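You operate a simulated robot arm through the tools that you are given. There is no shell and no other tool. Be economical: measure what you need, move in short steps, check, and stop when the job is done.

You run a simulated robot arm. Do the job below in one go: nothing can be reset, and whatever is moved stays where it is left.

Task
Press the orange and green blocks down into their marked gaps.
Fine: each in the gap with its colour; slide the yellow bridge over them last.

It is judged by the outcome, as a careful person would: the job done as asked, and still so three seconds after it is handed in. It fails if anything else is knocked over, pushed out of place, dropped, spilled or broken.

Robot
A 6-joint arm with a two-finger parallel gripper, fixed in place. Base frame: the origin is at the foot of the arm, x ahead of it, y to its left, z up. Units: mm, degrees, N and s.
With the tool pointing down near the work surface it reaches from about 160 to 400 mm from the base axis. Its first joint turns from -66.0 to 66.0 degrees. Payload 1.57 kg.
Tool frame: the origin (TCP) lies between the finger pads and is the grasp point; the fingertips stand 30 mm ahead of it; z points along the fingers, y is the line along which they close. The gripper opens to 80 mm. The fingers are 17 mm wide and 12 mm thick; the gripper's body (40 by 82 mm) begins 80 mm behind the TCP.
Orientation is that of the tool frame in the base frame, as [roll, pitch, yaw] about the fixed x, y, z axes, in that order (R = Rz(yaw) Ry(pitch) Rx(roll)). With the fingers straight down and closing along the base's y, the tool's x points along the base's -x, its y along +y and its z along -z.

Tools
- The arm moves only by the tool apply_moves. Its argument "motion" is a list of rows, each a list of 2 entries, a list of its own where there are three numbers: the shift along the tool's x, y, z in units of 150 mm (1.0 is 150 mm), then the turn, a rotation vector about the tool's x, y, z in units of 60 degrees (1.0 is 60 degrees). In form: [[[tx, ty, tz], [wx, wy, wz]], ...]. A call has 1 to 10 rows; each row is the pose to reach, as a shift and turn from the pose commanded when the call began, along the tool's axes at that moment. "grip" is the finger opening in mm, from 0 to 80, set as the call begins (left out, the last holds). A call with a number of a shift or a turn outside -1 to 1 is refused whole. Rows are played at 5 a second. More than 50 mm and 8.6 degrees between two rows, or a gripper value outside its range, and nothing of the call is played. A pose out of reach is approached as far as the arm can. The call stops where the force on the tool passes 70 N (or 10 N more than at its start, if that is more) or the arm is blocked; 0.2 s more then pass. Each finger travels about 153 mm/s and halts on what it meets, pressing with about 43 N; the grip force reading is that of the motor and also rises with nothing between the fingers. The clock runs only during rows and for 0.2 s after the last one: add rows that repeat a pose to give the fingers time. It gives the time, the measured TCP pose, the force on the tool (base axes), the opening and the grip force at its end, in the units of the frame above (readings bear some noise), with the torque about the TCP (base axes, N m) and any sound that the robot's microphone picked up.
- Cameras (640 x 400 px; columns grow to the right, rows downward): "scene" is fixed at [44, -328.5, 414.4]; the picture's right is [0.86, -0.51, 0.00], its down [-0.34, -0.57, -0.75] and it looks along [0.39, 0.64, -0.66] (base axes); focal length 214 px, centre (320, 200). "wrist" rides on the gripper at [72, -7, -122] in the tool frame; the picture's right is [0.09, 1.00, 0.00], its down [-0.84, 0.08, -0.54] and it looks along [-0.54, 0.05, 0.84] (tool axes); focal length 238 px, centre (320, 200). There is no depth. A picture from a camera that has moved, and an enlarged one, comes with that camera's place and axes in the base frame and with its lens.
- get_image(camera): a new picture of that camera. No time passes.
- zoom(camera, box): a new picture of the part [left, top, right, bottom] of that camera's present view, enlarged. No time passes.
- hand_in(): hands the job in; it is judged then, once.

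Work in short steps. Places have to be worked out from the pictures, the camera data and where the tool is seen: move nearer, look again, correct. Check each grasp and each placing, and mend what went wrong. You have 120 turns and 84 pictures in all, those below and enlarged ones among them. Open the gripper and draw the arm clear of the work before you hand the job in, unless the task says otherwise; then end with one line.

The tools are called by a JSON object that holds its "fn" and its "kwargs". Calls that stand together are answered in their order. apply_moves: Moves the arm, as the interface text tells. Its arguments: {"type":"object","properties":{"motion":{"type":"array"},"grip":{"type":"number"}},"required":["motion"]} The other tools are called the same way: get_image (camera) takes a picture; zoom (camera, box) takes an enlarged picture of a part of a camera's view; hand_in () hands the job in.

At the start:

```text
time: 0.0
position: [279.4, -29.0, 230.7]
tool_rot: [179.8, 0.3, -179.8]
wrist_force: [0.6, -0.3, -0.1]
wrist_torque: [0.02, -0.02, -0.01]
gripper_width: 80.1
grasp_force: 0.0
```

scene: 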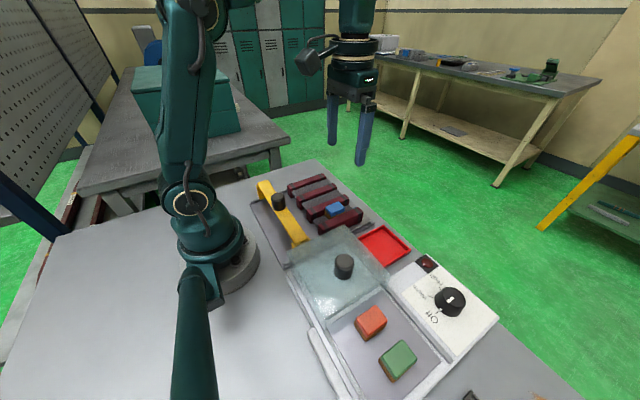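
wrist: 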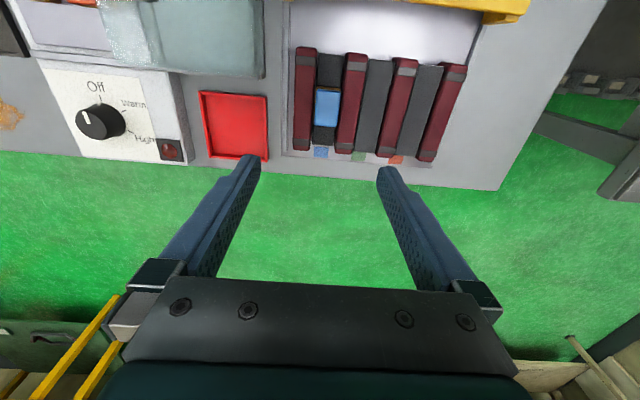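

I'll zoom in on the work area in both cameras to identify the parts.

{"fn": "zoom", "kwargs": {"camera": "scene", "box": [240, 160, 400, 260]}}

{"fn": "zoom", "kwargs": {"camera": "scene", "box": [280, 220, 520, 400]}}

{"fn": "zoom", "kwargs": {"camera": "wrist", "box": [270, 0, 550, 175]}}

```text
4.00 times, centred on (320, 210) of scene
camera zoom: at [44.0, -328.5, 414.4], right [0.86, -0.51, 0.0], down [-0.34, -0.57, -0.75], along [0.39, 0.64, -0.66], focal length 858 px, centre (320, 160)
```

zoom: 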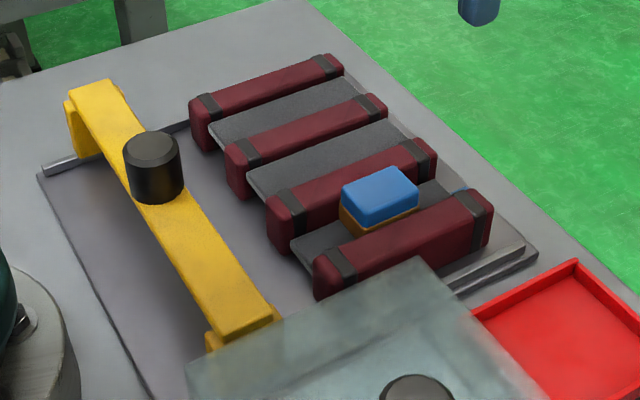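

```text
2.22 times, centred on (400, 310) of scene
camera zoom: at [44.0, -328.5, 414.4], right [0.86, -0.51, 0.0], down [-0.34, -0.57, -0.75], along [0.39, 0.64, -0.66], focal length 477 px, centre (142, -44)
```

zoom: 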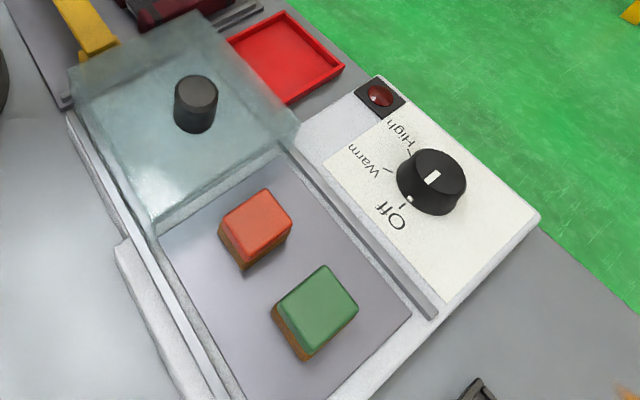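

```text
2.29 times, centred on (410, 88) of wrist
camera zoom: at [206.6, -35.2, 350.5], right [-0.09, 1.0, 0.0], down [0.84, 0.08, 0.54], along [0.54, 0.05, -0.84], focal length 545 px, centre (114, 457)
```

zoom: 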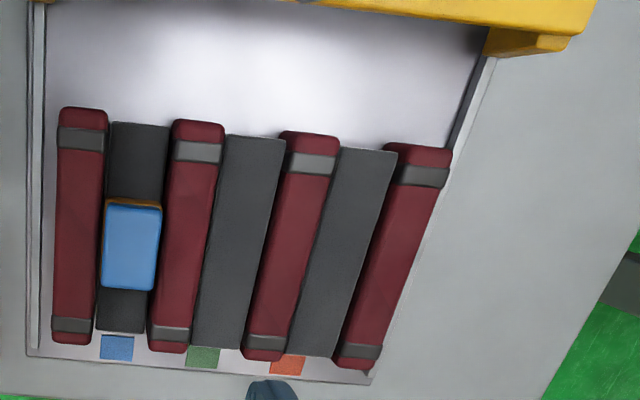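

The rack has gaps marked blue, green, orange (from −y to +y). Blue is already in, and the orange and green blocks sit in the tray near (182,-262) and (183,-320). I'll move back a bit for a better view of the rack.

{"fn": "apply_moves", "kwargs": {"motion": [[[0.2, 0.13, 0], [0, 0, 0]], [[0.4, 0.27, 0], [0, 0, 0]], [[0.53, 0.27, 0], [0, 0, 0]], [[0.53, 0.27, 0], [0, 0, 0]]]}}

{"fn": "get_image", "kwargs": {"camera": "wrist"}}

```text
time: 1.0
position: [201.1, 12.7, 230.0]
tool_rot: [179.9, 0.2, -179.9]
wrist_force: [0.1, 0.0, 0.0]
wrist_torque: [0.01, 0.04, 0.01]
gripper_width: 79.9
grasp_force: 0.0
```

```text
78 pictures are left
camera wrist: at [127.7, 6.2, 350.1], right [-0.09, 1.0, 0.0], down [0.84, 0.08, 0.54], along [0.54, 0.05, -0.84], focal length 238 px, centre (320, 200)
```

wrist: 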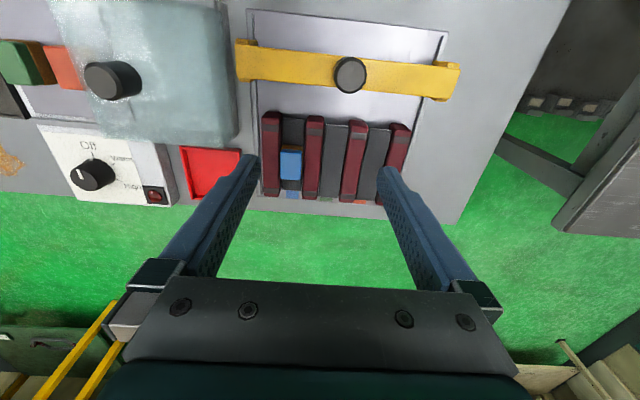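

{"fn": "zoom", "kwargs": {"camera": "wrist", "box": [220, 0, 480, 210]}}

{"fn": "zoom", "kwargs": {"camera": "wrist", "box": [0, 0, 260, 210]}}

```text
1.90 times, centred on (350, 105) of wrist
camera zoom: at [127.7, 6.2, 350.1], right [-0.09, 1.0, 0.0], down [0.84, 0.08, 0.54], along [0.54, 0.05, -0.84], focal length 454 px, centre (263, 381)
```

zoom: 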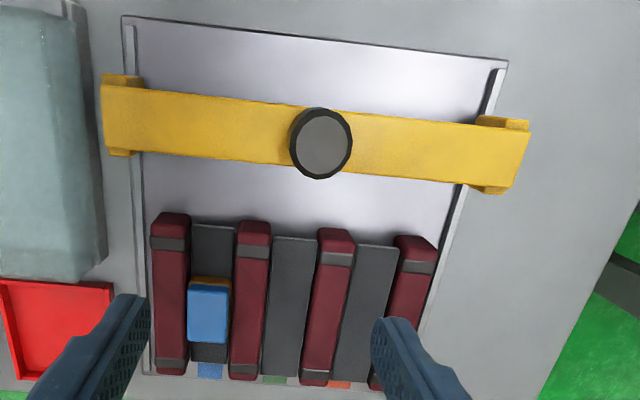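

```text
1.90 times, centred on (130, 105) of wrist
camera zoom: at [127.7, 6.2, 350.1], right [-0.09, 1.0, 0.0], down [0.84, 0.08, 0.54], along [0.54, 0.05, -0.84], focal length 454 px, centre (682, 381)
```

zoom: 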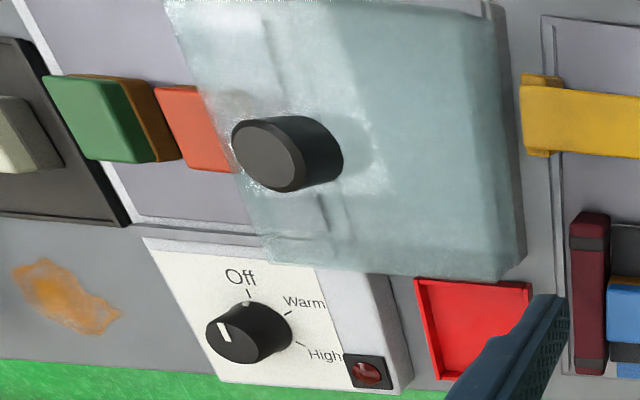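

Now I'll swing round to look radially at the blocks in the tray.

{"fn": "apply_moves", "kwargs": {"motion": [[[0.07, -0.17, 0], [0, 0, 0.13]], [[0.14, -0.34, 0], [0, 0, 0.26]], [[0.21, -0.5, 0], [0, 0, 0.39]], [[0.29, -0.67, 0], [0, 0, 0.52]], [[0.36, -0.84, 0], [0, 0, 0.65]], [[0.43, -1.0, 0], [0, 0, 0.78]], [[0.5, -1.0, 0], [0, 0, 0.917]], [[0.5, -1.0, 0], [0, 0, 0.917]]]}}

{"fn": "get_image", "kwargs": {"camera": "wrist"}}

```text
time: 2.8
position: [125.1, -139.9, 230.1]
tool_rot: [179.9, 0.0, 124.9]
wrist_force: [0.9, -0.8, 0.2]
wrist_torque: [-0.03, -0.04, -0.02]
gripper_width: 80.2
grasp_force: 0.1
```

```text
75 pictures are left
camera wrist: at [77.8, -84.0, 350.1], right [0.76, 0.65, 0.0], down [0.54, -0.64, 0.54], along [0.35, -0.41, -0.84], focal length 238 px, centre (320, 200)
```

wrist: 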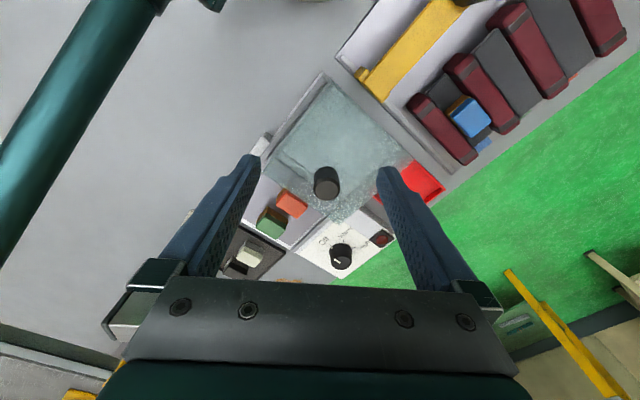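

{"fn": "zoom", "kwargs": {"camera": "wrist", "box": [210, 150, 350, 290]}}

{"fn": "zoom", "kwargs": {"camera": "wrist", "box": [350, 0, 640, 181]}}

```text
2.86 times, centred on (280, 220) of wrist
camera zoom: at [77.8, -84.0, 350.1], right [0.76, 0.65, 0.0], down [0.54, -0.64, 0.54], along [0.35, -0.41, -0.84], focal length 681 px, centre (434, 143)
```

zoom: 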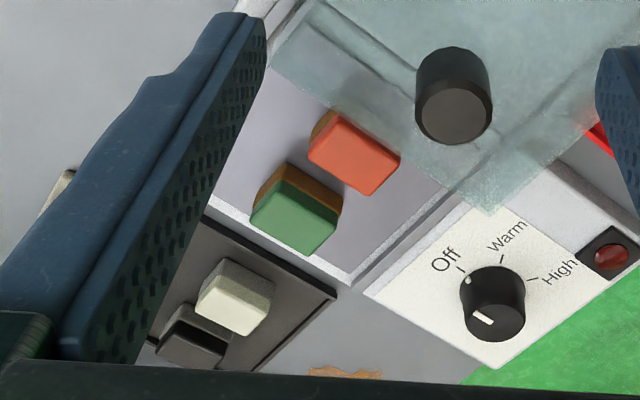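

```text
2.21 times, centred on (495, 90) of wrist
camera zoom: at [77.8, -84.0, 350.1], right [0.76, 0.65, 0.0], down [0.54, -0.64, 0.54], along [0.35, -0.41, -0.84], focal length 526 px, centre (-66, 442)
```

zoom: 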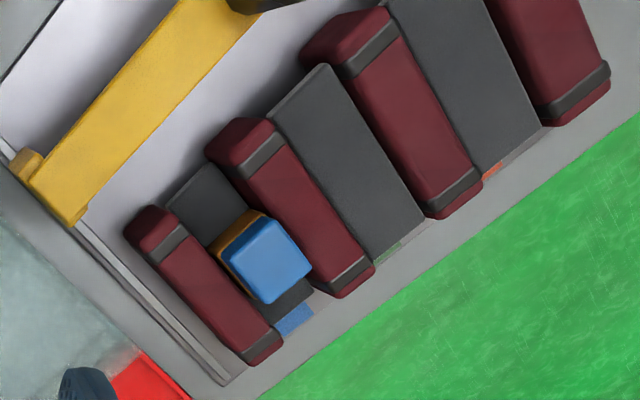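

The orange block's top measures about 41 (x) × 29 (y) at (175,-263), aligned with the axes, with its top at z≈50. I'll go over it with the fingers closing along base x and look closer.

{"fn": "apply_moves", "kwargs": {"motion": [[[-0.173, -0.04, 0.08], [0, 0, 0.117]], [[-0.346, -0.08, 0.2], [0, 0, 0.234]], [[-0.519, -0.12, 0.35], [0, 0, 0.35]], [[-0.69, -0.16, 0.5], [0, 0, 0.467]], [[-0.863, -0.196, 0.667], [0, 0, 0.583]], [[-0.863, -0.196, 0.667], [0, 0, 0.583]]]}}

{"fn": "get_image", "kwargs": {"camera": "wrist"}}

{"fn": "zoom", "kwargs": {"camera": "scene", "box": [280, 220, 520, 400]}}

```text
time: 4.2
position: [175.4, -262.6, 130.1]
tool_rot: [179.7, -0.1, 90.0]
wrist_force: [0.6, -0.3, 0.2]
wrist_torque: [0.02, 0.01, -0.01]
gripper_width: 80.2
grasp_force: 0.1
```

```text
72 pictures are left
camera wrist: at [167.4, -190.1, 249.9], right [1.0, 0.09, 0.0], down [0.08, -0.84, 0.54], along [0.05, -0.54, -0.84], focal length 238 px, centre (320, 200)
```

wrist: 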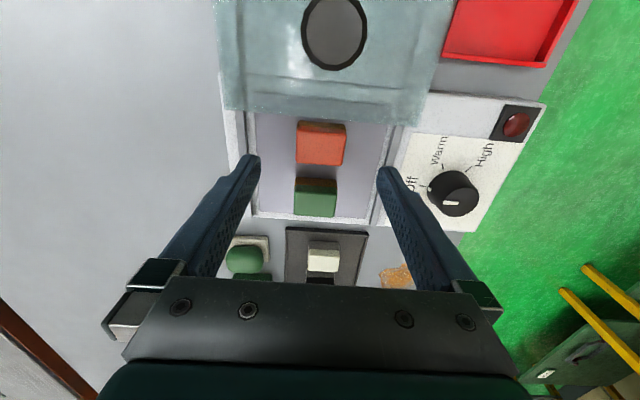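

```text
2.22 times, centred on (400, 310) of scene
camera zoom: at [44.0, -328.5, 414.4], right [0.86, -0.51, 0.0], down [-0.34, -0.57, -0.75], along [0.39, 0.64, -0.66], focal length 477 px, centre (142, -44)
```

zoom: 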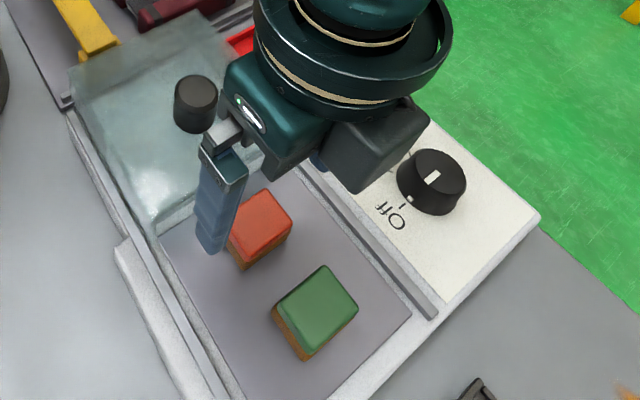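

{"fn": "zoom", "kwargs": {"camera": "wrist", "box": [215, 90, 435, 230]}}

```text
2.86 times, centred on (325, 160) of wrist
camera zoom: at [167.4, -190.1, 249.9], right [1.0, 0.09, 0.0], down [0.08, -0.84, 0.54], along [0.05, -0.54, -0.84], focal length 681 px, centre (306, 314)
```

zoom: 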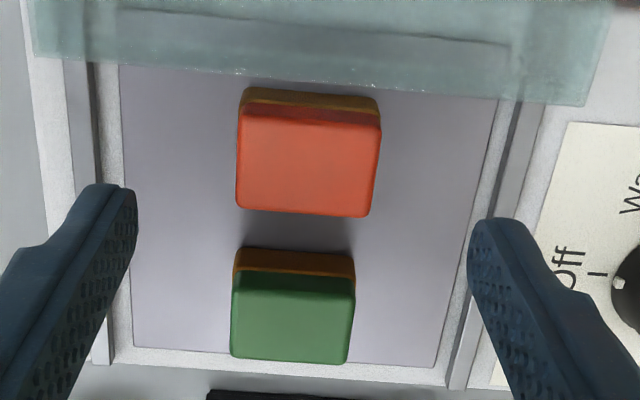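

The orange block's centre is ≈(174.5,-265), top z≈50 and base ≈22, and the tray walls are clear. I'll narrow the gripper to 64 and descend to TCP z≈60, which puts the tips at 30.

{"fn": "apply_moves", "kwargs": {"motion": [[[-0.0167, -0.0067, 0.1], [0, 0, 0]], [[-0.0167, -0.0067, 0.25], [0, 0, 0]], [[-0.0167, -0.0067, 0.4], [0, 0, 0]], [[-0.0167, -0.0067, 0.467], [0, 0, 0]], [[-0.0167, -0.0067, 0.467], [0, 0, 0]]], "grip": 64}}

{"fn": "zoom", "kwargs": {"camera": "scene", "box": [280, 220, 520, 400]}}

{"fn": "zoom", "kwargs": {"camera": "wrist", "box": [215, 90, 435, 230]}}

```text
time: 5.2
position: [173.5, -264.4, 64.4]
tool_rot: [179.8, 0.2, 90.2]
wrist_force: [-0.9, 1.2, 8.6]
wrist_torque: [0.1, 0.32, -0.06]
gripper_width: 65.0
grasp_force: 0.2
stopped in row 5: the force on the tool passed its limit at 94 N (the readings are from after the stop); the commanded pose is now the measured one
```

```text
2.22 times, centred on (400, 310) of scene
camera zoom: at [44.0, -328.4, 414.4], right [0.86, -0.51, 0.0], down [-0.34, -0.57, -0.75], along [0.39, 0.64, -0.66], focal length 477 px, centre (142, -44)
```

zoom: 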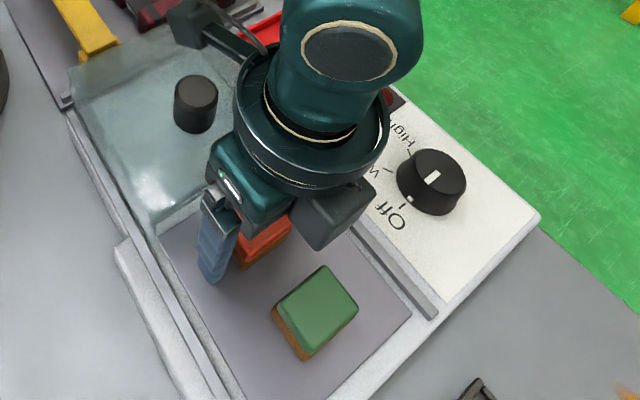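

```text
2.86 times, centred on (325, 160) of wrist
camera zoom: at [166.4, -190.9, 184.3], right [1.0, 0.09, 0.0], down [0.08, -0.84, 0.54], along [0.05, -0.54, -0.84], focal length 681 px, centre (306, 314)
```

zoom: 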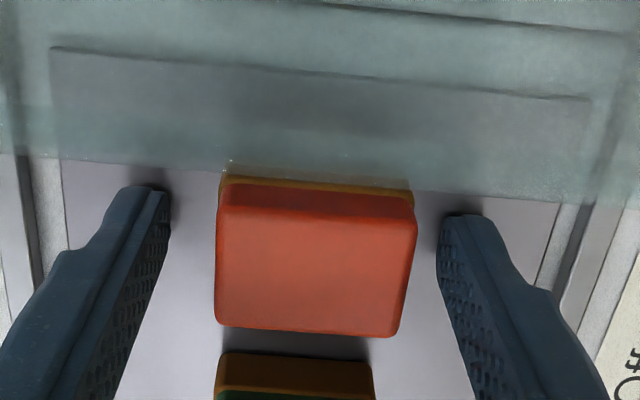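

The tips touched the tray floor, so it is at z≈34. I'll raise 3 mm and close on the block.

{"fn": "apply_moves", "kwargs": {"motion": [[[0, 0, -0.02], [0, 0, 0]], [[0, 0, -0.02], [0, 0, 0]]]}}

{"fn": "apply_moves", "kwargs": {"motion": [[[0, 0, 0], [0, 0, 0]], [[0, 0, 0], [0, 0, 0]], [[0, 0, 0], [0, 0, 0]]], "grip": 30}}

{"fn": "zoom", "kwargs": {"camera": "wrist", "box": [215, 90, 435, 230]}}

```text
time: 5.8
position: [173.6, -262.7, 66.9]
tool_rot: [179.7, 0.2, 90.1]
wrist_force: [-0.2, 0.0, -0.4]
wrist_torque: [0.0, 0.02, 0.0]
gripper_width: 64.0
grasp_force: 0.1
```

```text
time: 6.6
position: [174.4, -264.8, 66.5]
tool_rot: [179.8, 0.3, 90.1]
wrist_force: [-0.4, 0.0, 0.6]
wrist_torque: [0.01, 0.03, 0.01]
gripper_width: 41.2
grasp_force: 42.8
```

```text
2.86 times, centred on (325, 160) of wrist
camera zoom: at [166.7, -191.0, 186.9], right [1.0, 0.09, 0.0], down [0.08, -0.84, 0.54], along [0.05, -0.54, -0.84], focal length 681 px, centre (306, 314)
```

zoom: 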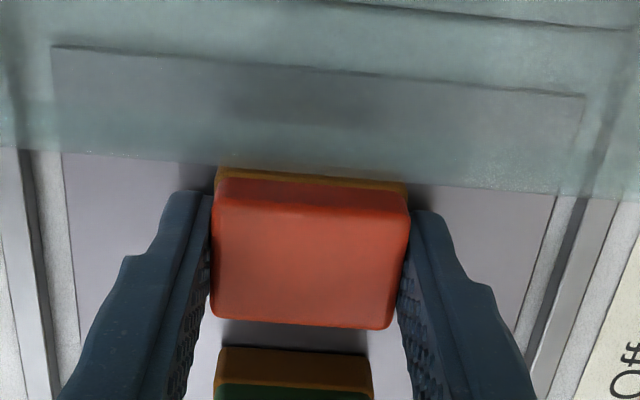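

Orange is gripped (41.2 mm, 43 N). I'll lift 100 mm and begin carrying it toward the rack.

{"fn": "apply_moves", "kwargs": {"motion": [[[0, 0, -0.15], [0, 0, 0]], [[0, 0, -0.35], [0, 0, 0]], [[0, 0, -0.6], [0, 0, 0]], [[0, 0, -0.7], [0, 0, 0]], [[0.25, 0.06, -0.7], [0, 0, 0]], [[0.5, 0.13, -0.7], [0, 0, 0]], [[0.75, 0.2, -0.7], [0, 0, 0]], [[1.0, 0.25, -0.7], [0, 0, 0]]]}}

{"fn": "apply_moves", "kwargs": {"motion": [[[0.25, 0.09, 0], [0, 0, 0]], [[0.5, 0.17, 0], [0, 0, 0]], [[0.75, 0.26, 0], [0, 0, 0]], [[1.0, 0.35, 0], [0, 0, 0]], [[1.0, 0.35, 0], [0, 0, 0]]]}}

{"fn": "get_image", "kwargs": {"camera": "wrist"}}

{"fn": "get_image", "kwargs": {"camera": "scene"}}

```text
time: 8.4
position: [213.7, -114.2, 171.8]
tool_rot: [179.8, 0.3, 90.1]
wrist_force: [-0.8, 1.1, -0.3]
wrist_torque: [0.0, 0.01, 0.01]
gripper_width: 40.9
grasp_force: 43.1
```

```text
time: 9.6
position: [262.6, 38.0, 172.5]
tool_rot: [179.9, 0.3, 90.0]
wrist_force: [-0.3, 0.1, -0.8]
wrist_torque: [-0.03, -0.02, 0.0]
gripper_width: 41.0
grasp_force: 43.1
```

```text
66 pictures are left
camera wrist: at [256.4, 110.7, 292.6], right [1.0, 0.09, 0.0], down [0.08, -0.84, 0.54], along [0.05, -0.54, -0.84], focal length 238 px, centre (320, 200)
```

wrist: 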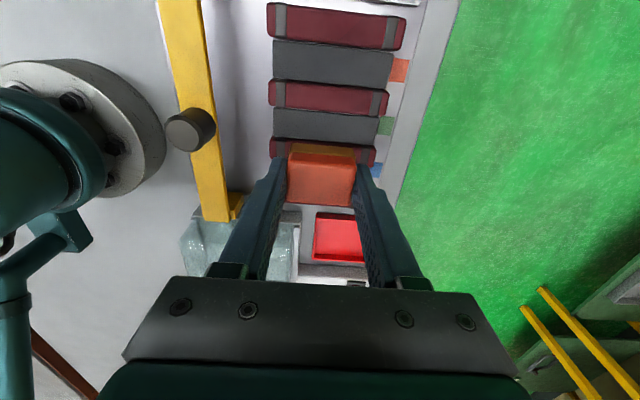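

```text
65 pictures are left
```

scene: 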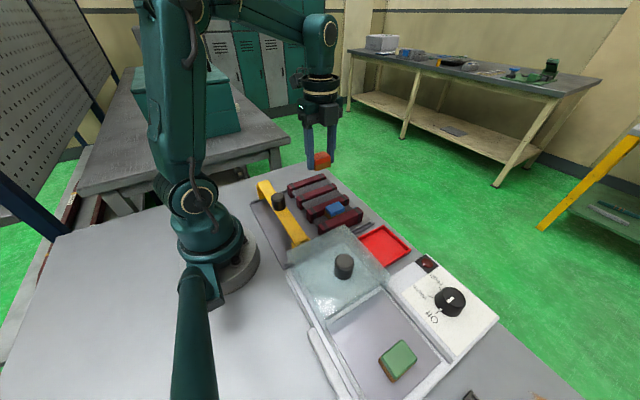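

{"fn": "zoom", "kwargs": {"camera": "wrist", "box": [240, 0, 420, 200]}}

```text
2.00 times, centred on (330, 100) of wrist
camera zoom: at [256.4, 110.7, 292.6], right [1.0, 0.09, 0.0], down [0.08, -0.84, 0.54], along [0.05, -0.54, -0.84], focal length 477 px, centre (300, 400)
```

zoom: 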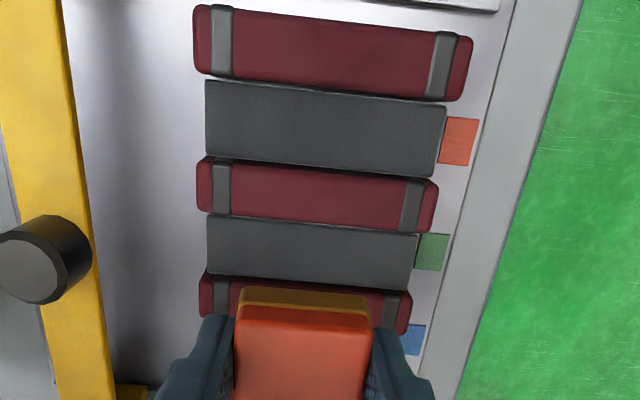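

Gap 3 (orange) spans about x 214–323, y 82–112, so its centre is y≈97. I'll move over it and come down to TCP z≈108 for a close check.

{"fn": "apply_moves", "kwargs": {"motion": [[[0.2, 0.01, 0], [0, 0, 0]], [[0.393, 0.023, 0], [0, 0, 0]], [[0.393, 0.023, 0.2], [0, 0, 0]], [[0.393, 0.023, 0.35], [0, 0, 0]], [[0.393, 0.023, 0.43], [0, 0, 0]], [[0.393, 0.023, 0.43], [0, 0, 0]]]}}

{"fn": "get_image", "kwargs": {"camera": "wrist"}}

{"fn": "zoom", "kwargs": {"camera": "scene", "box": [240, 140, 400, 260]}}

```text
time: 11.0
position: [267.0, 94.8, 109.4]
tool_rot: [179.8, 0.2, 90.0]
wrist_force: [0.0, -0.5, -0.4]
wrist_torque: [-0.03, -0.02, 0.0]
gripper_width: 40.9
grasp_force: 43.4
```

```text
63 pictures are left
camera wrist: at [259.8, 168.7, 229.5], right [1.0, 0.09, 0.0], down [0.08, -0.84, 0.54], along [0.05, -0.54, -0.84], focal length 238 px, centre (320, 200)
```

wrist: 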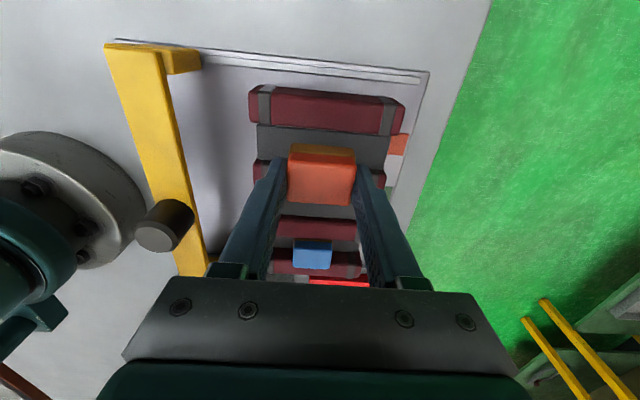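

```text
3.33 times, centred on (320, 200) of scene
camera zoom: at [44.0, -328.5, 414.4], right [0.86, -0.51, 0.0], down [-0.34, -0.57, -0.75], along [0.39, 0.64, -0.66], focal length 715 px, centre (320, 200)
```

zoom: 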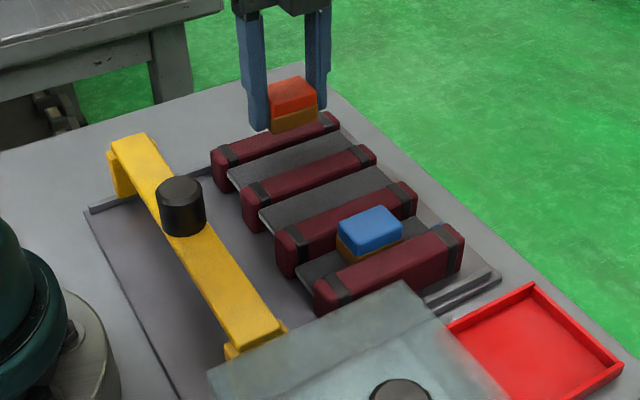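

{"fn": "zoom", "kwargs": {"camera": "wrist", "box": [230, 70, 430, 290]}}

```text
1.82 times, centred on (330, 180) of wrist
camera zoom: at [259.8, 168.7, 229.5], right [1.0, 0.09, 0.0], down [0.08, -0.84, 0.54], along [0.05, -0.54, -0.84], focal length 433 px, centre (302, 236)
```

zoom: 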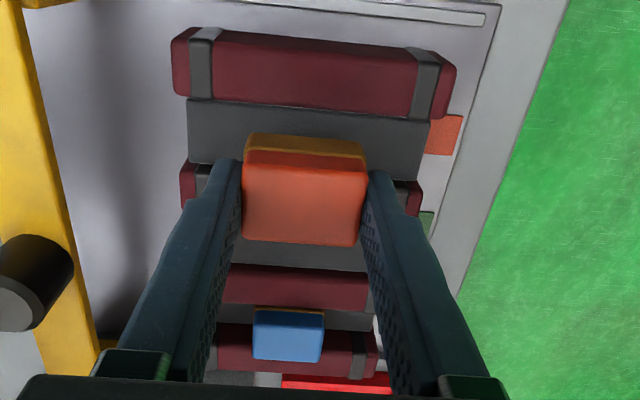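

Gap edges intersect at y≈82.2 and ≈112 (z≈39), so the centre is 97 and the block is nearly aligned. I'll descend to just above contact and look.

{"fn": "apply_moves", "kwargs": {"motion": [[[0.003, 0, 0.1], [0, 0, 0]], [[0.003, 0, 0.18], [0, 0, 0]], [[0.003, 0, 0.21], [0, 0, 0]], [[0.003, 0, 0.21], [0, 0, 0]]]}}

{"fn": "zoom", "kwargs": {"camera": "wrist", "box": [230, 70, 430, 290]}}

{"fn": "zoom", "kwargs": {"camera": "scene", "box": [270, 150, 370, 230]}}

```text
time: 12.0
position: [266.7, 95.4, 76.4]
tool_rot: [179.7, 0.2, 90.0]
wrist_force: [-9.5, -8.2, 39.3]
wrist_torque: [0.39, 0.46, 0.13]
gripper_width: 41.0
grasp_force: 43.2
```

```text
1.82 times, centred on (330, 180) of wrist
camera zoom: at [259.9, 168.8, 196.1], right [1.0, 0.09, 0.0], down [0.08, -0.83, 0.54], along [0.06, -0.54, -0.84], focal length 433 px, centre (302, 236)
```

zoom: 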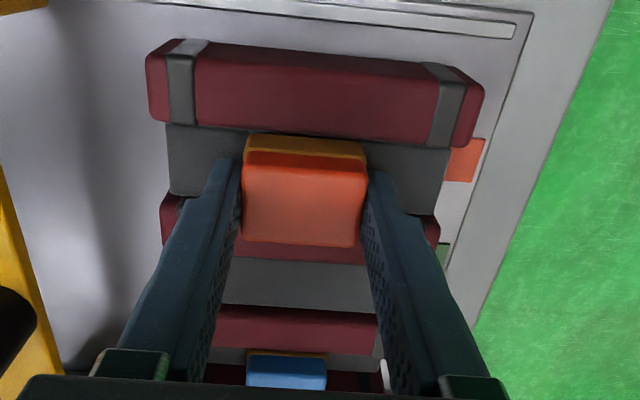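

```text
5.00 times, centred on (320, 190) of scene
camera zoom: at [43.9, -328.5, 414.4], right [0.86, -0.51, 0.0], down [-0.34, -0.57, -0.75], along [0.39, 0.64, -0.66], focal length 1072 px, centre (320, 250)
```

zoom: 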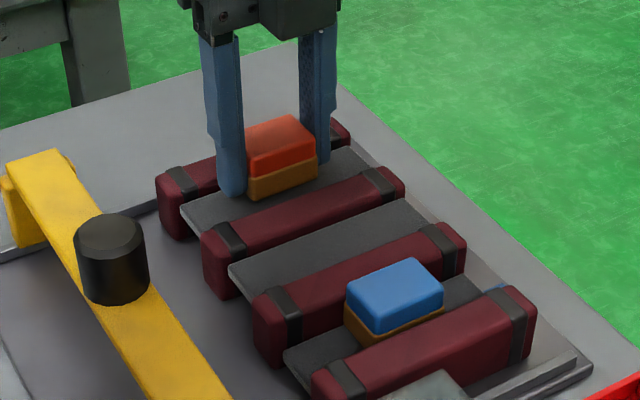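

{"fn": "zoom", "kwargs": {"camera": "scene", "box": [295, 165, 355, 215]}}

```text
8.00 times, centred on (325, 190) of scene
camera zoom: at [43.9, -328.5, 414.4], right [0.86, -0.51, 0.0], down [-0.34, -0.57, -0.75], along [0.39, 0.64, -0.66], focal length 1716 px, centre (280, 280)
```

zoom: 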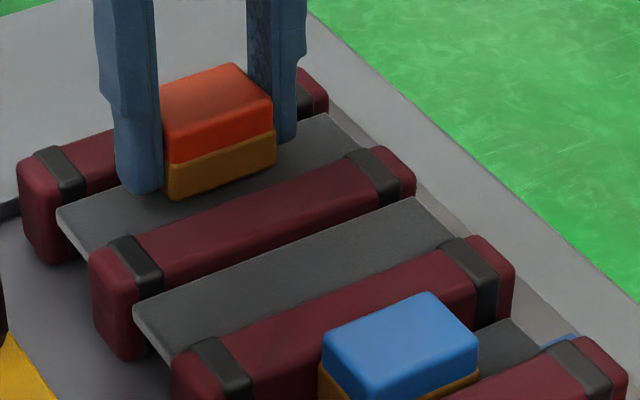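

There is 39 N of contact with a −y side force. The block's +y edge is on bar 4, so I'll lift 4 mm, shift 1.5 mm toward −y and try again.

{"fn": "apply_moves", "kwargs": {"motion": [[[0, 0, -0.03], [0, 0, 0]], [[-0.01, 0, -0.03], [0, 0, 0]], [[-0.01, 0, -0.01], [0, 0, 0]], [[-0.01, 0, 0.0], [0, 0, 0]], [[-0.01, 0, 0.008], [0, 0, 0]], [[-0.01, 0, 0.008], [0, 0, 0]]]}}

{"fn": "zoom", "kwargs": {"camera": "wrist", "box": [270, 100, 370, 200]}}

{"fn": "zoom", "kwargs": {"camera": "scene", "box": [295, 165, 355, 215]}}

```text
time: 13.4
position: [268.5, 94.5, 73.4]
tool_rot: [179.8, 0.2, 90.1]
wrist_force: [-0.5, 0.3, -1.1]
wrist_torque: [0.01, 0.01, 0.01]
gripper_width: 41.0
grasp_force: 43.2
```

```text
4.00 times, centred on (320, 150) of wrist
camera zoom: at [260.2, 167.1, 193.6], right [1.0, 0.09, 0.0], down [0.08, -0.84, 0.54], along [0.05, -0.54, -0.84], focal length 953 px, centre (320, 400)
```

zoom: 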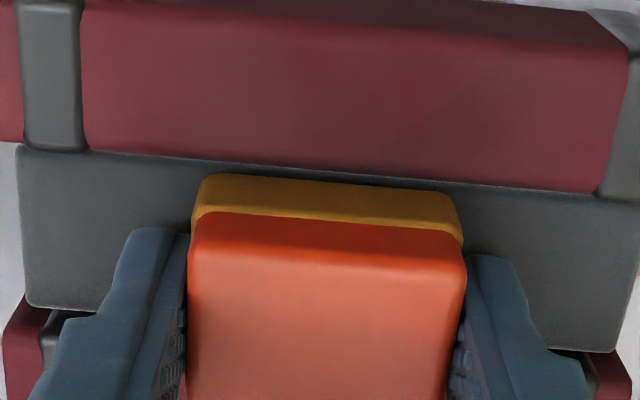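

```text
8.00 times, centred on (325, 190) of scene
camera zoom: at [44.0, -328.5, 414.4], right [0.86, -0.51, 0.0], down [-0.34, -0.57, -0.75], along [0.39, 0.64, -0.66], focal length 1716 px, centre (280, 280)
```

zoom: 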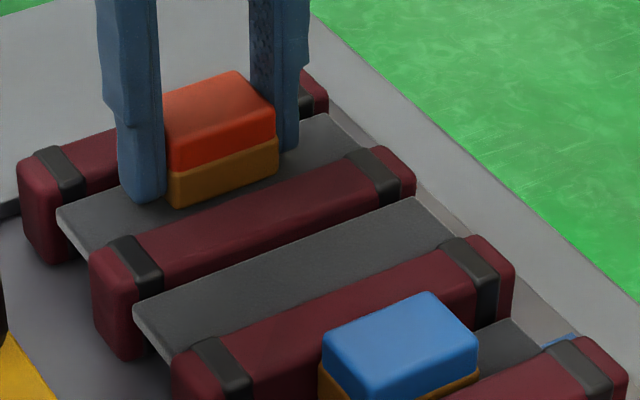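

No force now and the block is lower, so the alignment works. I'll continue down in small steps.

{"fn": "apply_moves", "kwargs": {"motion": [[[0, 0, 0.01], [0, 0, 0]], [[0, 0, 0.02], [0, 0, 0]], [[0, 0, 0.03], [0, 0, 0]], [[0, 0, 0.04], [0, 0, 0]], [[0, 0, 0.04], [0, 0, 0]]]}}

{"fn": "zoom", "kwargs": {"camera": "wrist", "box": [270, 100, 370, 200]}}

{"fn": "zoom", "kwargs": {"camera": "scene", "box": [295, 165, 355, 215]}}

```text
time: 14.6
position: [266.7, 93.3, 66.9]
tool_rot: [179.9, 0.2, 90.0]
wrist_force: [0.1, -0.1, 1.6]
wrist_torque: [-0.01, 0.04, 0.0]
gripper_width: 41.0
grasp_force: 42.8
```

```text
4.00 times, centred on (320, 150) of wrist
camera zoom: at [259.5, 166.7, 187.9], right [1.0, 0.09, 0.0], down [0.08, -0.84, 0.54], along [0.05, -0.54, -0.84], focal length 953 px, centre (320, 400)
```

zoom: 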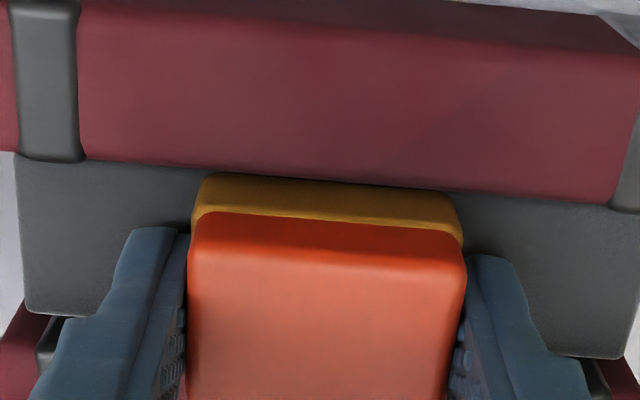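

```text
8.00 times, centred on (325, 190) of scene
camera zoom: at [44.0, -328.5, 414.4], right [0.86, -0.51, 0.0], down [-0.34, -0.57, -0.75], along [0.39, 0.64, -0.66], focal length 1716 px, centre (280, 280)
```

zoom: 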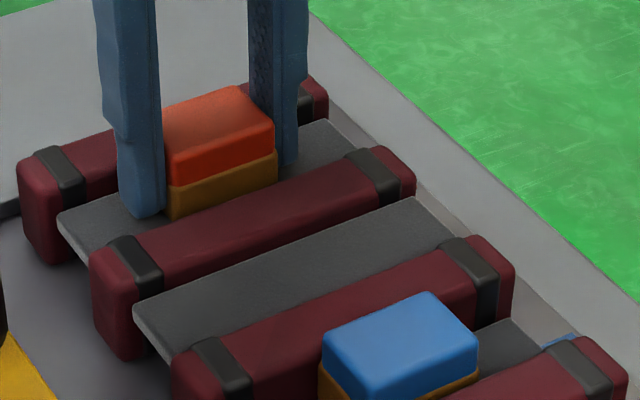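

The plate under the block seems to give slightly. I'll continue down in small steps, watching the force.

{"fn": "apply_moves", "kwargs": {"motion": [[[0, 0, 0.01], [0, 0, 0]], [[0, 0, 0.02], [0, 0, 0]], [[0, 0, 0.027], [0, 0, 0]], [[0, 0, 0.027], [0, 0, 0]]]}}

{"fn": "zoom", "kwargs": {"camera": "scene", "box": [295, 165, 355, 215]}}

```text
time: 15.6
position: [266.6, 94.6, 63.3]
tool_rot: [179.9, 0.1, 90.1]
wrist_force: [1.0, -0.8, 1.3]
wrist_torque: [-0.08, 0.04, 0.02]
gripper_width: 40.8
grasp_force: 42.6
```

```text
8.00 times, centred on (325, 190) of scene
camera zoom: at [44.0, -328.5, 414.4], right [0.86, -0.51, 0.0], down [-0.34, -0.57, -0.75], along [0.39, 0.64, -0.66], focal length 1716 px, centre (280, 280)
```

zoom: 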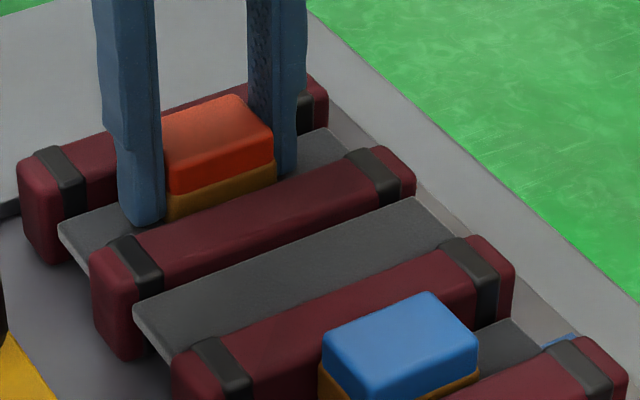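

The plate is spring-loaded and sinks with little force. I'll keep pressing toward its end stop.

{"fn": "apply_moves", "kwargs": {"motion": [[[0, 0, 0.013], [0, 0, 0]], [[0, 0, 0.027], [0, 0, 0]], [[0, 0, 0.04], [0, 0, 0]], [[0, 0, 0.04], [0, 0, 0]]]}}

{"fn": "zoom", "kwargs": {"camera": "scene", "box": [295, 165, 355, 215]}}

```text
time: 16.6
position: [267.2, 93.8, 58.7]
tool_rot: [179.7, 0.1, 90.0]
wrist_force: [1.5, 0.7, 2.9]
wrist_torque: [-0.02, 0.01, 0.0]
gripper_width: 40.8
grasp_force: 43.2
```

```text
8.00 times, centred on (325, 190) of scene
camera zoom: at [44.0, -328.5, 414.4], right [0.86, -0.51, 0.0], down [-0.34, -0.57, -0.75], along [0.39, 0.64, -0.66], focal length 1716 px, centre (280, 280)
```

zoom: 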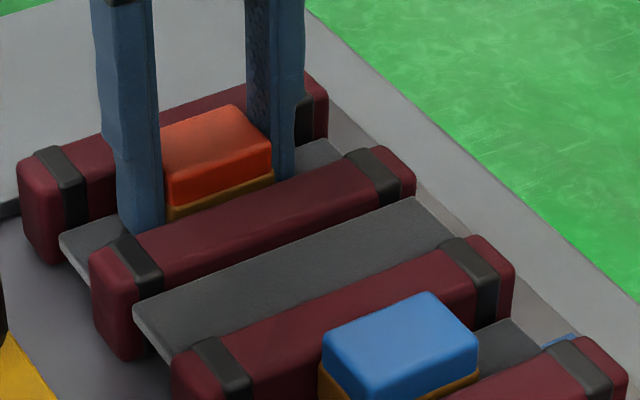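

{"fn": "apply_moves", "kwargs": {"motion": [[[0, 0, 0.013], [0, 0, 0]], [[0, 0, 0.027], [0, 0, 0]], [[0, 0, 0.04], [0, 0, 0]], [[0, 0, 0.054], [0, 0, 0]], [[0, 0, 0.054], [0, 0, 0]]]}}

{"fn": "zoom", "kwargs": {"camera": "scene", "box": [295, 165, 355, 215]}}

```text
time: 17.4
position: [266.4, 93.8, 55.9]
tool_rot: [179.8, 0.0, 90.1]
wrist_force: [-4.3, -0.4, 16.7]
wrist_torque: [-0.13, 0.28, -0.01]
gripper_width: 40.8
grasp_force: 43.0
stopped in row 3: the force on the tool passed its limit at 78 N (the readings are from after the stop); the commanded pose is now the measured one
```

```text
8.00 times, centred on (325, 190) of scene
camera zoom: at [43.9, -328.5, 414.4], right [0.86, -0.51, 0.0], down [-0.34, -0.57, -0.75], along [0.39, 0.64, -0.66], focal length 1716 px, centre (280, 280)
```

zoom: 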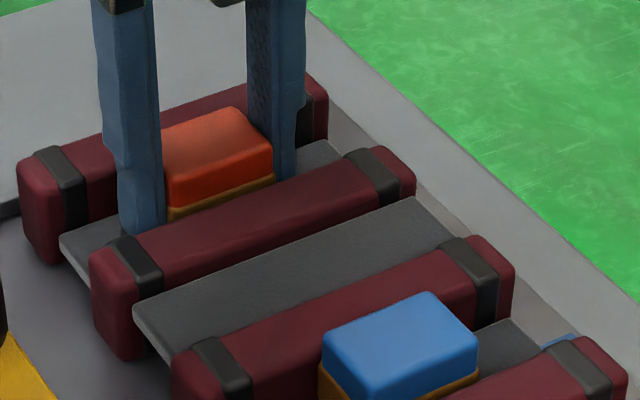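

A hard stop came at TCP z≈56. I'll ease up slightly, open the fingers and watch whether the block stays.

{"fn": "apply_moves", "kwargs": {"motion": [[[0, 0, -0.007], [0, 0, 0]], [[0, 0, -0.007], [0, 0, 0]], [[0, 0, -0.007], [0, 0, 0]]], "grip": 56}}

{"fn": "zoom", "kwargs": {"camera": "scene", "box": [295, 165, 355, 215]}}

```text
time: 18.2
position: [266.0, 93.9, 56.3]
tool_rot: [179.9, 0.0, 90.1]
wrist_force: [-0.6, 0.0, -0.2]
wrist_torque: [-0.01, 0.03, -0.03]
gripper_width: 56.0
grasp_force: 0.0
```

```text
8.00 times, centred on (325, 190) of scene
camera zoom: at [44.0, -328.5, 414.4], right [0.86, -0.51, 0.0], down [-0.34, -0.57, -0.75], along [0.39, 0.64, -0.66], focal length 1716 px, centre (280, 280)
```

zoom: 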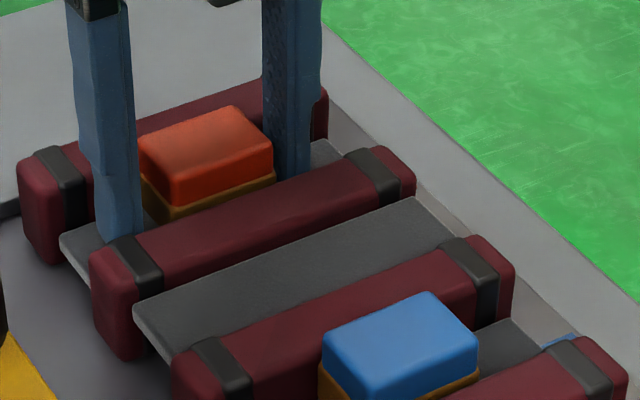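

{"fn": "apply_moves", "kwargs": {"motion": [[[0, 0, -0.05], [0, 0, 0]], [[0, 0, -0.15], [0, 0, 0]], [[0, 0, -0.3], [0, 0, 0]], [[0, 0, -0.5], [0, 0, 0]], [[0, 0, -0.7], [0, 0, 0]], [[0, 0, -0.7], [0, 0, 0]]]}}

{"fn": "zoom", "kwargs": {"camera": "scene", "box": [295, 165, 355, 215]}}

{"fn": "get_image", "kwargs": {"camera": "wrist"}}

```text
time: 19.6
position: [266.5, 94.4, 163.7]
tool_rot: [179.8, 0.1, 90.1]
wrist_force: [-0.7, 0.5, -0.6]
wrist_torque: [0.04, -0.02, 0.01]
gripper_width: 56.0
grasp_force: 0.1
```

```text
8.00 times, centred on (325, 190) of scene
camera zoom: at [44.0, -328.5, 414.4], right [0.86, -0.51, 0.0], down [-0.34, -0.57, -0.75], along [0.39, 0.64, -0.66], focal length 1716 px, centre (280, 280)
```

zoom: 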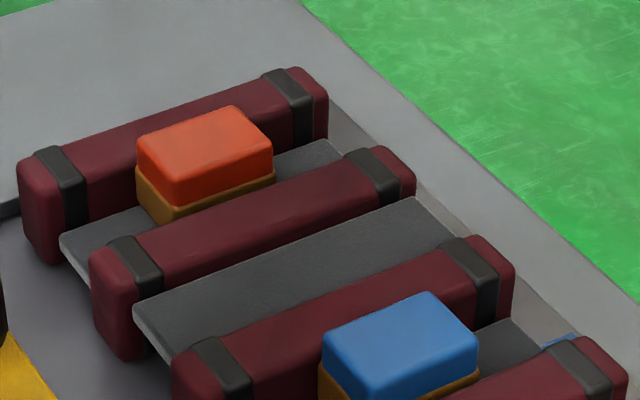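

```text
48 pictures are left
camera wrist: at [258.0, 167.5, 282.2], right [1.0, 0.09, 0.0], down [0.08, -0.84, 0.54], along [0.05, -0.54, -0.84], focal length 238 px, centre (320, 200)
```

wrist: 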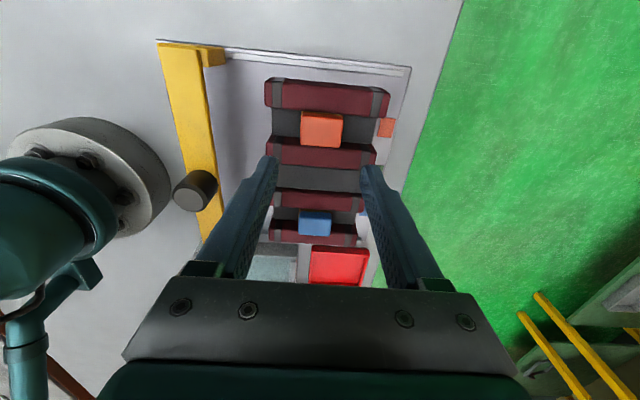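

Orange stays down, like blue. Now I'll go back for green at about (175,-321).

{"fn": "apply_moves", "kwargs": {"motion": [[[-0.25, -0.05, 0], [0, 0, 0]], [[-0.5, -0.1, 0], [0, 0, 0]], [[-0.75, -0.15, 0], [0, 0, 0]], [[-1.0, -0.2, 0], [0, 0, 0]]], "grip": 64}}

{"fn": "apply_moves", "kwargs": {"motion": [[[-0.25, -0.05, 0], [0, 0, 0]], [[-0.5, -0.1, 0], [0, 0, 0]], [[-0.75, -0.15, 0], [0, 0, 0]], [[-1.0, -0.2, 0], [0, 0, 0]]]}}

{"fn": "apply_moves", "kwargs": {"motion": [[[-0.25, -0.05, 0], [0, 0, 0]], [[-0.5, -0.1, 0], [0, 0, 0]], [[-0.77, -0.2, 0.1], [0, 0, 0]], [[-0.77, -0.2, 0.25], [0, 0, 0]], [[-0.77, -0.2, 0.4], [0, 0, 0]], [[-0.77, -0.2, 0.4], [0, 0, 0]]]}}

{"fn": "zoom", "kwargs": {"camera": "wrist", "box": [215, 90, 435, 230]}}

```text
time: 20.6
position: [235.4, -57.2, 163.5]
tool_rot: [179.8, 0.1, 90.1]
wrist_force: [0.0, -0.4, -0.4]
wrist_torque: [-0.02, -0.04, 0.0]
gripper_width: 64.3
grasp_force: 0.0
```

```text
time: 21.6
position: [205.8, -207.7, 160.8]
tool_rot: [179.9, 0.0, 90.1]
wrist_force: [-0.9, 0.1, 0.0]
wrist_torque: [0.03, 0.0, 0.02]
gripper_width: 64.2
grasp_force: 0.1
```

```text
time: 23.0
position: [178.2, -323.0, 104.8]
tool_rot: [179.8, 0.1, 90.1]
wrist_force: [-0.3, 0.4, -0.2]
wrist_torque: [0.0, 0.01, -0.03]
gripper_width: 64.0
grasp_force: 0.0
```

```text
2.86 times, centred on (325, 160) of wrist
camera zoom: at [170.4, -249.6, 224.9], right [1.0, 0.09, 0.0], down [0.08, -0.84, 0.54], along [0.05, -0.54, -0.84], focal length 681 px, centre (306, 314)
```

zoom: 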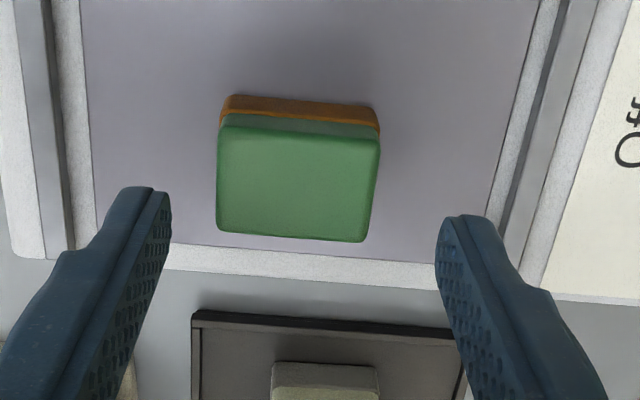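

Green's centre is ≈(174,-319.7). I'll correct by (-4,+2), descend to TCP z≈67 and close.

{"fn": "apply_moves", "kwargs": {"motion": [[[0.0133, -0.027, 0.08], [0, 0, 0]], [[0.0133, -0.027, 0.18], [0, 0, 0]], [[0.0133, -0.027, 0.25], [0, 0, 0]], [[0.0133, -0.027, 0.25], [0, 0, 0]]]}}

{"fn": "apply_moves", "kwargs": {"motion": [[[0, 0, 0], [0, 0, 0]], [[0, 0, 0], [0, 0, 0]], [[0, 0, 0], [0, 0, 0]]], "grip": 30}}

{"fn": "zoom", "kwargs": {"camera": "wrist", "box": [215, 90, 435, 230]}}

```text
time: 24.0
position: [172.4, -319.7, 66.4]
tool_rot: [179.8, 0.1, 90.1]
wrist_force: [0.0, -0.1, 0.8]
wrist_torque: [0.01, -0.03, -0.05]
gripper_width: 64.1
grasp_force: 0.0
```

```text
time: 24.8
position: [173.1, -320.6, 64.8]
tool_rot: [179.8, 0.1, 90.1]
wrist_force: [0.1, 0.1, 0.1]
wrist_torque: [0.0, 0.0, 0.04]
gripper_width: 40.8
grasp_force: 43.3
```

```text
2.86 times, centred on (325, 160) of wrist
camera zoom: at [165.8, -247.2, 185.8], right [1.0, 0.09, 0.0], down [0.08, -0.84, 0.54], along [0.05, -0.54, -0.84], focal length 681 px, centre (306, 314)
```

zoom: 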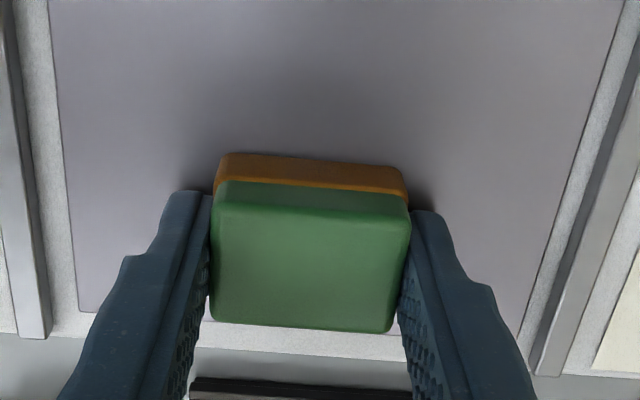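

Green is gripped (40.8 mm). I'll lift and carry it to above gap 2, at roughly (266,39).

{"fn": "apply_moves", "kwargs": {"motion": [[[0, 0, -0.15], [0, 0, 0]], [[0, 0, -0.35], [0, 0, 0]], [[0, 0, -0.6], [0, 0, 0]], [[0, 0, -0.7], [0, 0, 0]], [[0.25, 0.06, -0.7], [0, 0, 0]], [[0.5, 0.13, -0.7], [0, 0, 0]], [[0.75, 0.2, -0.7], [0, 0, 0]], [[1.0, 0.25, -0.7], [0, 0, 0]]]}}

{"fn": "apply_moves", "kwargs": {"motion": [[[0.25, 0.07, 0], [0, 0, 0]], [[0.5, 0.14, 0], [0, 0, 0]], [[0.75, 0.21, 0], [0, 0, 0]], [[1.0, 0.28, 0], [0, 0, 0]]]}}

{"fn": "apply_moves", "kwargs": {"motion": [[[0.2, 0.05, 0], [0, 0, 0]], [[0.39, 0.09, 0.1], [0, 0, 0]], [[0.39, 0.09, 0.25], [0, 0, 0]], [[0.39, 0.09, 0.4], [0, 0, 0]], [[0.39, 0.09, 0.4], [0, 0, 0]]]}}

{"fn": "zoom", "kwargs": {"camera": "wrist", "box": [230, 70, 430, 290]}}

```text
time: 26.6
position: [212.9, -169.6, 169.9]
tool_rot: [179.7, 0.1, 90.0]
wrist_force: [-0.8, 0.0, -0.7]
wrist_torque: [0.0, 0.03, 0.0]
gripper_width: 40.9
grasp_force: 43.3
```

```text
time: 27.6
position: [252.9, -17.0, 168.0]
tool_rot: [179.8, 0.1, 90.0]
wrist_force: [0.2, -0.7, -0.8]
wrist_torque: [-0.02, -0.01, 0.03]
gripper_width: 40.9
grasp_force: 43.4
```

```text
time: 28.8
position: [265.7, 38.2, 108.7]
tool_rot: [179.8, 0.1, 90.1]
wrist_force: [0.0, 0.0, -1.1]
wrist_torque: [-0.02, -0.02, 0.0]
gripper_width: 41.1
grasp_force: 42.3
```

```text
1.82 times, centred on (330, 180) of wrist
camera zoom: at [258.0, 110.1, 228.3], right [1.0, 0.09, 0.0], down [0.08, -0.84, 0.54], along [0.05, -0.54, -0.84], focal length 433 px, centre (302, 236)
```

zoom: 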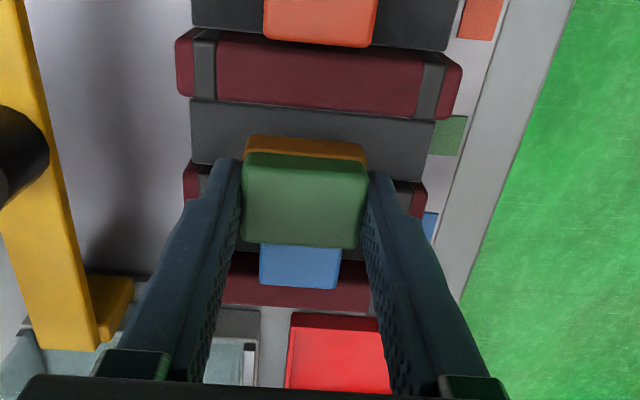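

The relative view matches orange's at the same height, where a −1.5 to −2 mm y correction was needed. I'll apply −2 mm and descend slowly.

{"fn": "apply_moves", "kwargs": {"motion": [[[-0.0133, 0, 0.05], [0, 0, 0]], [[-0.0133, 0, 0.13], [0, 0, 0]], [[-0.0133, 0, 0.18], [0, 0, 0]], [[-0.0133, 0, 0.2], [0, 0, 0]], [[-0.0133, 0, 0.21], [0, 0, 0]], [[-0.0133, 0, 0.22], [0, 0, 0]], [[-0.0133, 0, 0.22], [0, 0, 0]]]}}

{"fn": "zoom", "kwargs": {"camera": "wrist", "box": [270, 100, 370, 200]}}

{"fn": "zoom", "kwargs": {"camera": "scene", "box": [295, 165, 355, 215]}}

```text
time: 30.4
position: [265.2, 36.6, 75.4]
tool_rot: [179.9, 0.1, 90.0]
wrist_force: [-0.2, 0.5, -0.6]
wrist_torque: [0.0, -0.01, 0.02]
gripper_width: 41.1
grasp_force: 43.0
```

```text
4.00 times, centred on (320, 150) of wrist
camera zoom: at [257.5, 108.9, 196.2], right [1.0, 0.09, 0.0], down [0.08, -0.84, 0.54], along [0.05, -0.54, -0.84], focal length 953 px, centre (320, 400)
```

zoom: 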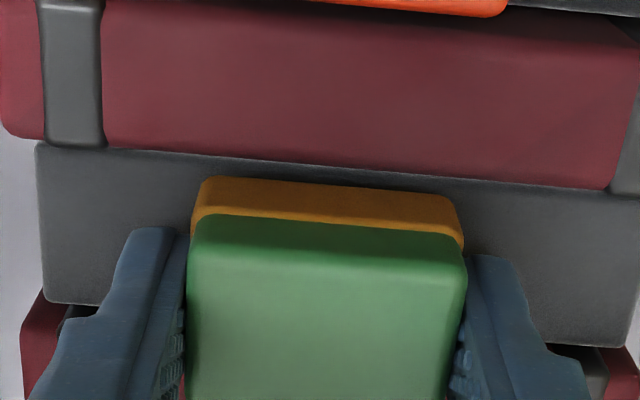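

```text
8.00 times, centred on (325, 190) of scene
camera zoom: at [44.0, -328.5, 414.4], right [0.86, -0.51, 0.0], down [-0.34, -0.57, -0.75], along [0.39, 0.64, -0.66], focal length 1716 px, centre (280, 280)
```

zoom: 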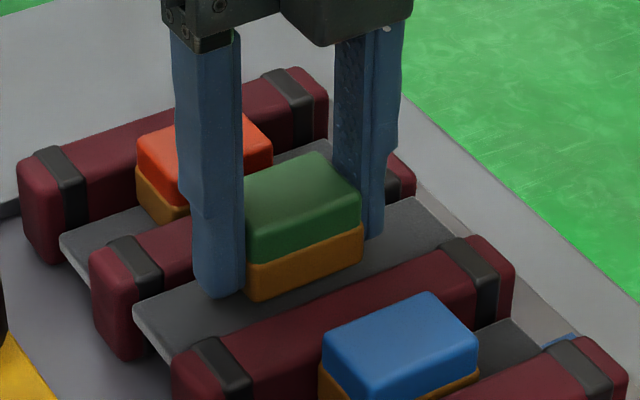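

There is no contact force, and the view matches orange's successful entry. I'll press down in 2 mm steps.

{"fn": "apply_moves", "kwargs": {"motion": [[[0, 0, 0.013], [0, 0, 0]], [[0, 0, 0.027], [0, 0, 0]], [[0, 0, 0.04], [0, 0, 0]], [[0, 0, 0.053], [0, 0, 0]], [[0, 0, 0.067], [0, 0, 0]], [[0, 0, 0.08], [0, 0, 0]], [[0, 0, 0.093], [0, 0, 0]], [[0, 0, 0.1], [0, 0, 0]], [[0, 0, 0.1], [0, 0, 0]]]}}

{"fn": "zoom", "kwargs": {"camera": "scene", "box": [295, 165, 355, 215]}}

```text
time: 32.4
position: [265.2, 37.1, 60.9]
tool_rot: [179.8, 0.0, 90.1]
wrist_force: [0.3, -0.2, 2.2]
wrist_torque: [0.0, 0.05, -0.02]
gripper_width: 41.0
grasp_force: 42.4
```

```text
8.00 times, centred on (325, 190) of scene
camera zoom: at [44.0, -328.5, 414.4], right [0.86, -0.51, 0.0], down [-0.34, -0.57, -0.75], along [0.39, 0.64, -0.66], focal length 1716 px, centre (280, 280)
```

zoom: 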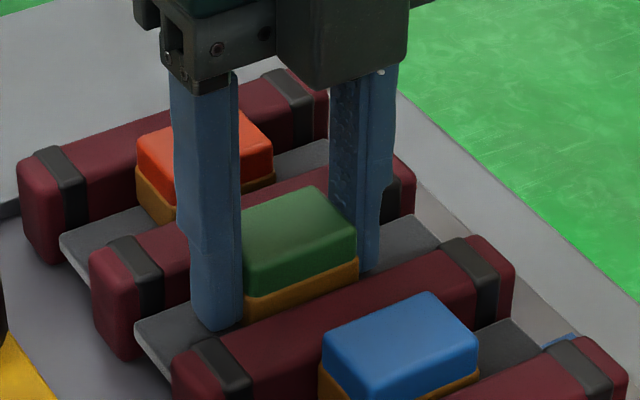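

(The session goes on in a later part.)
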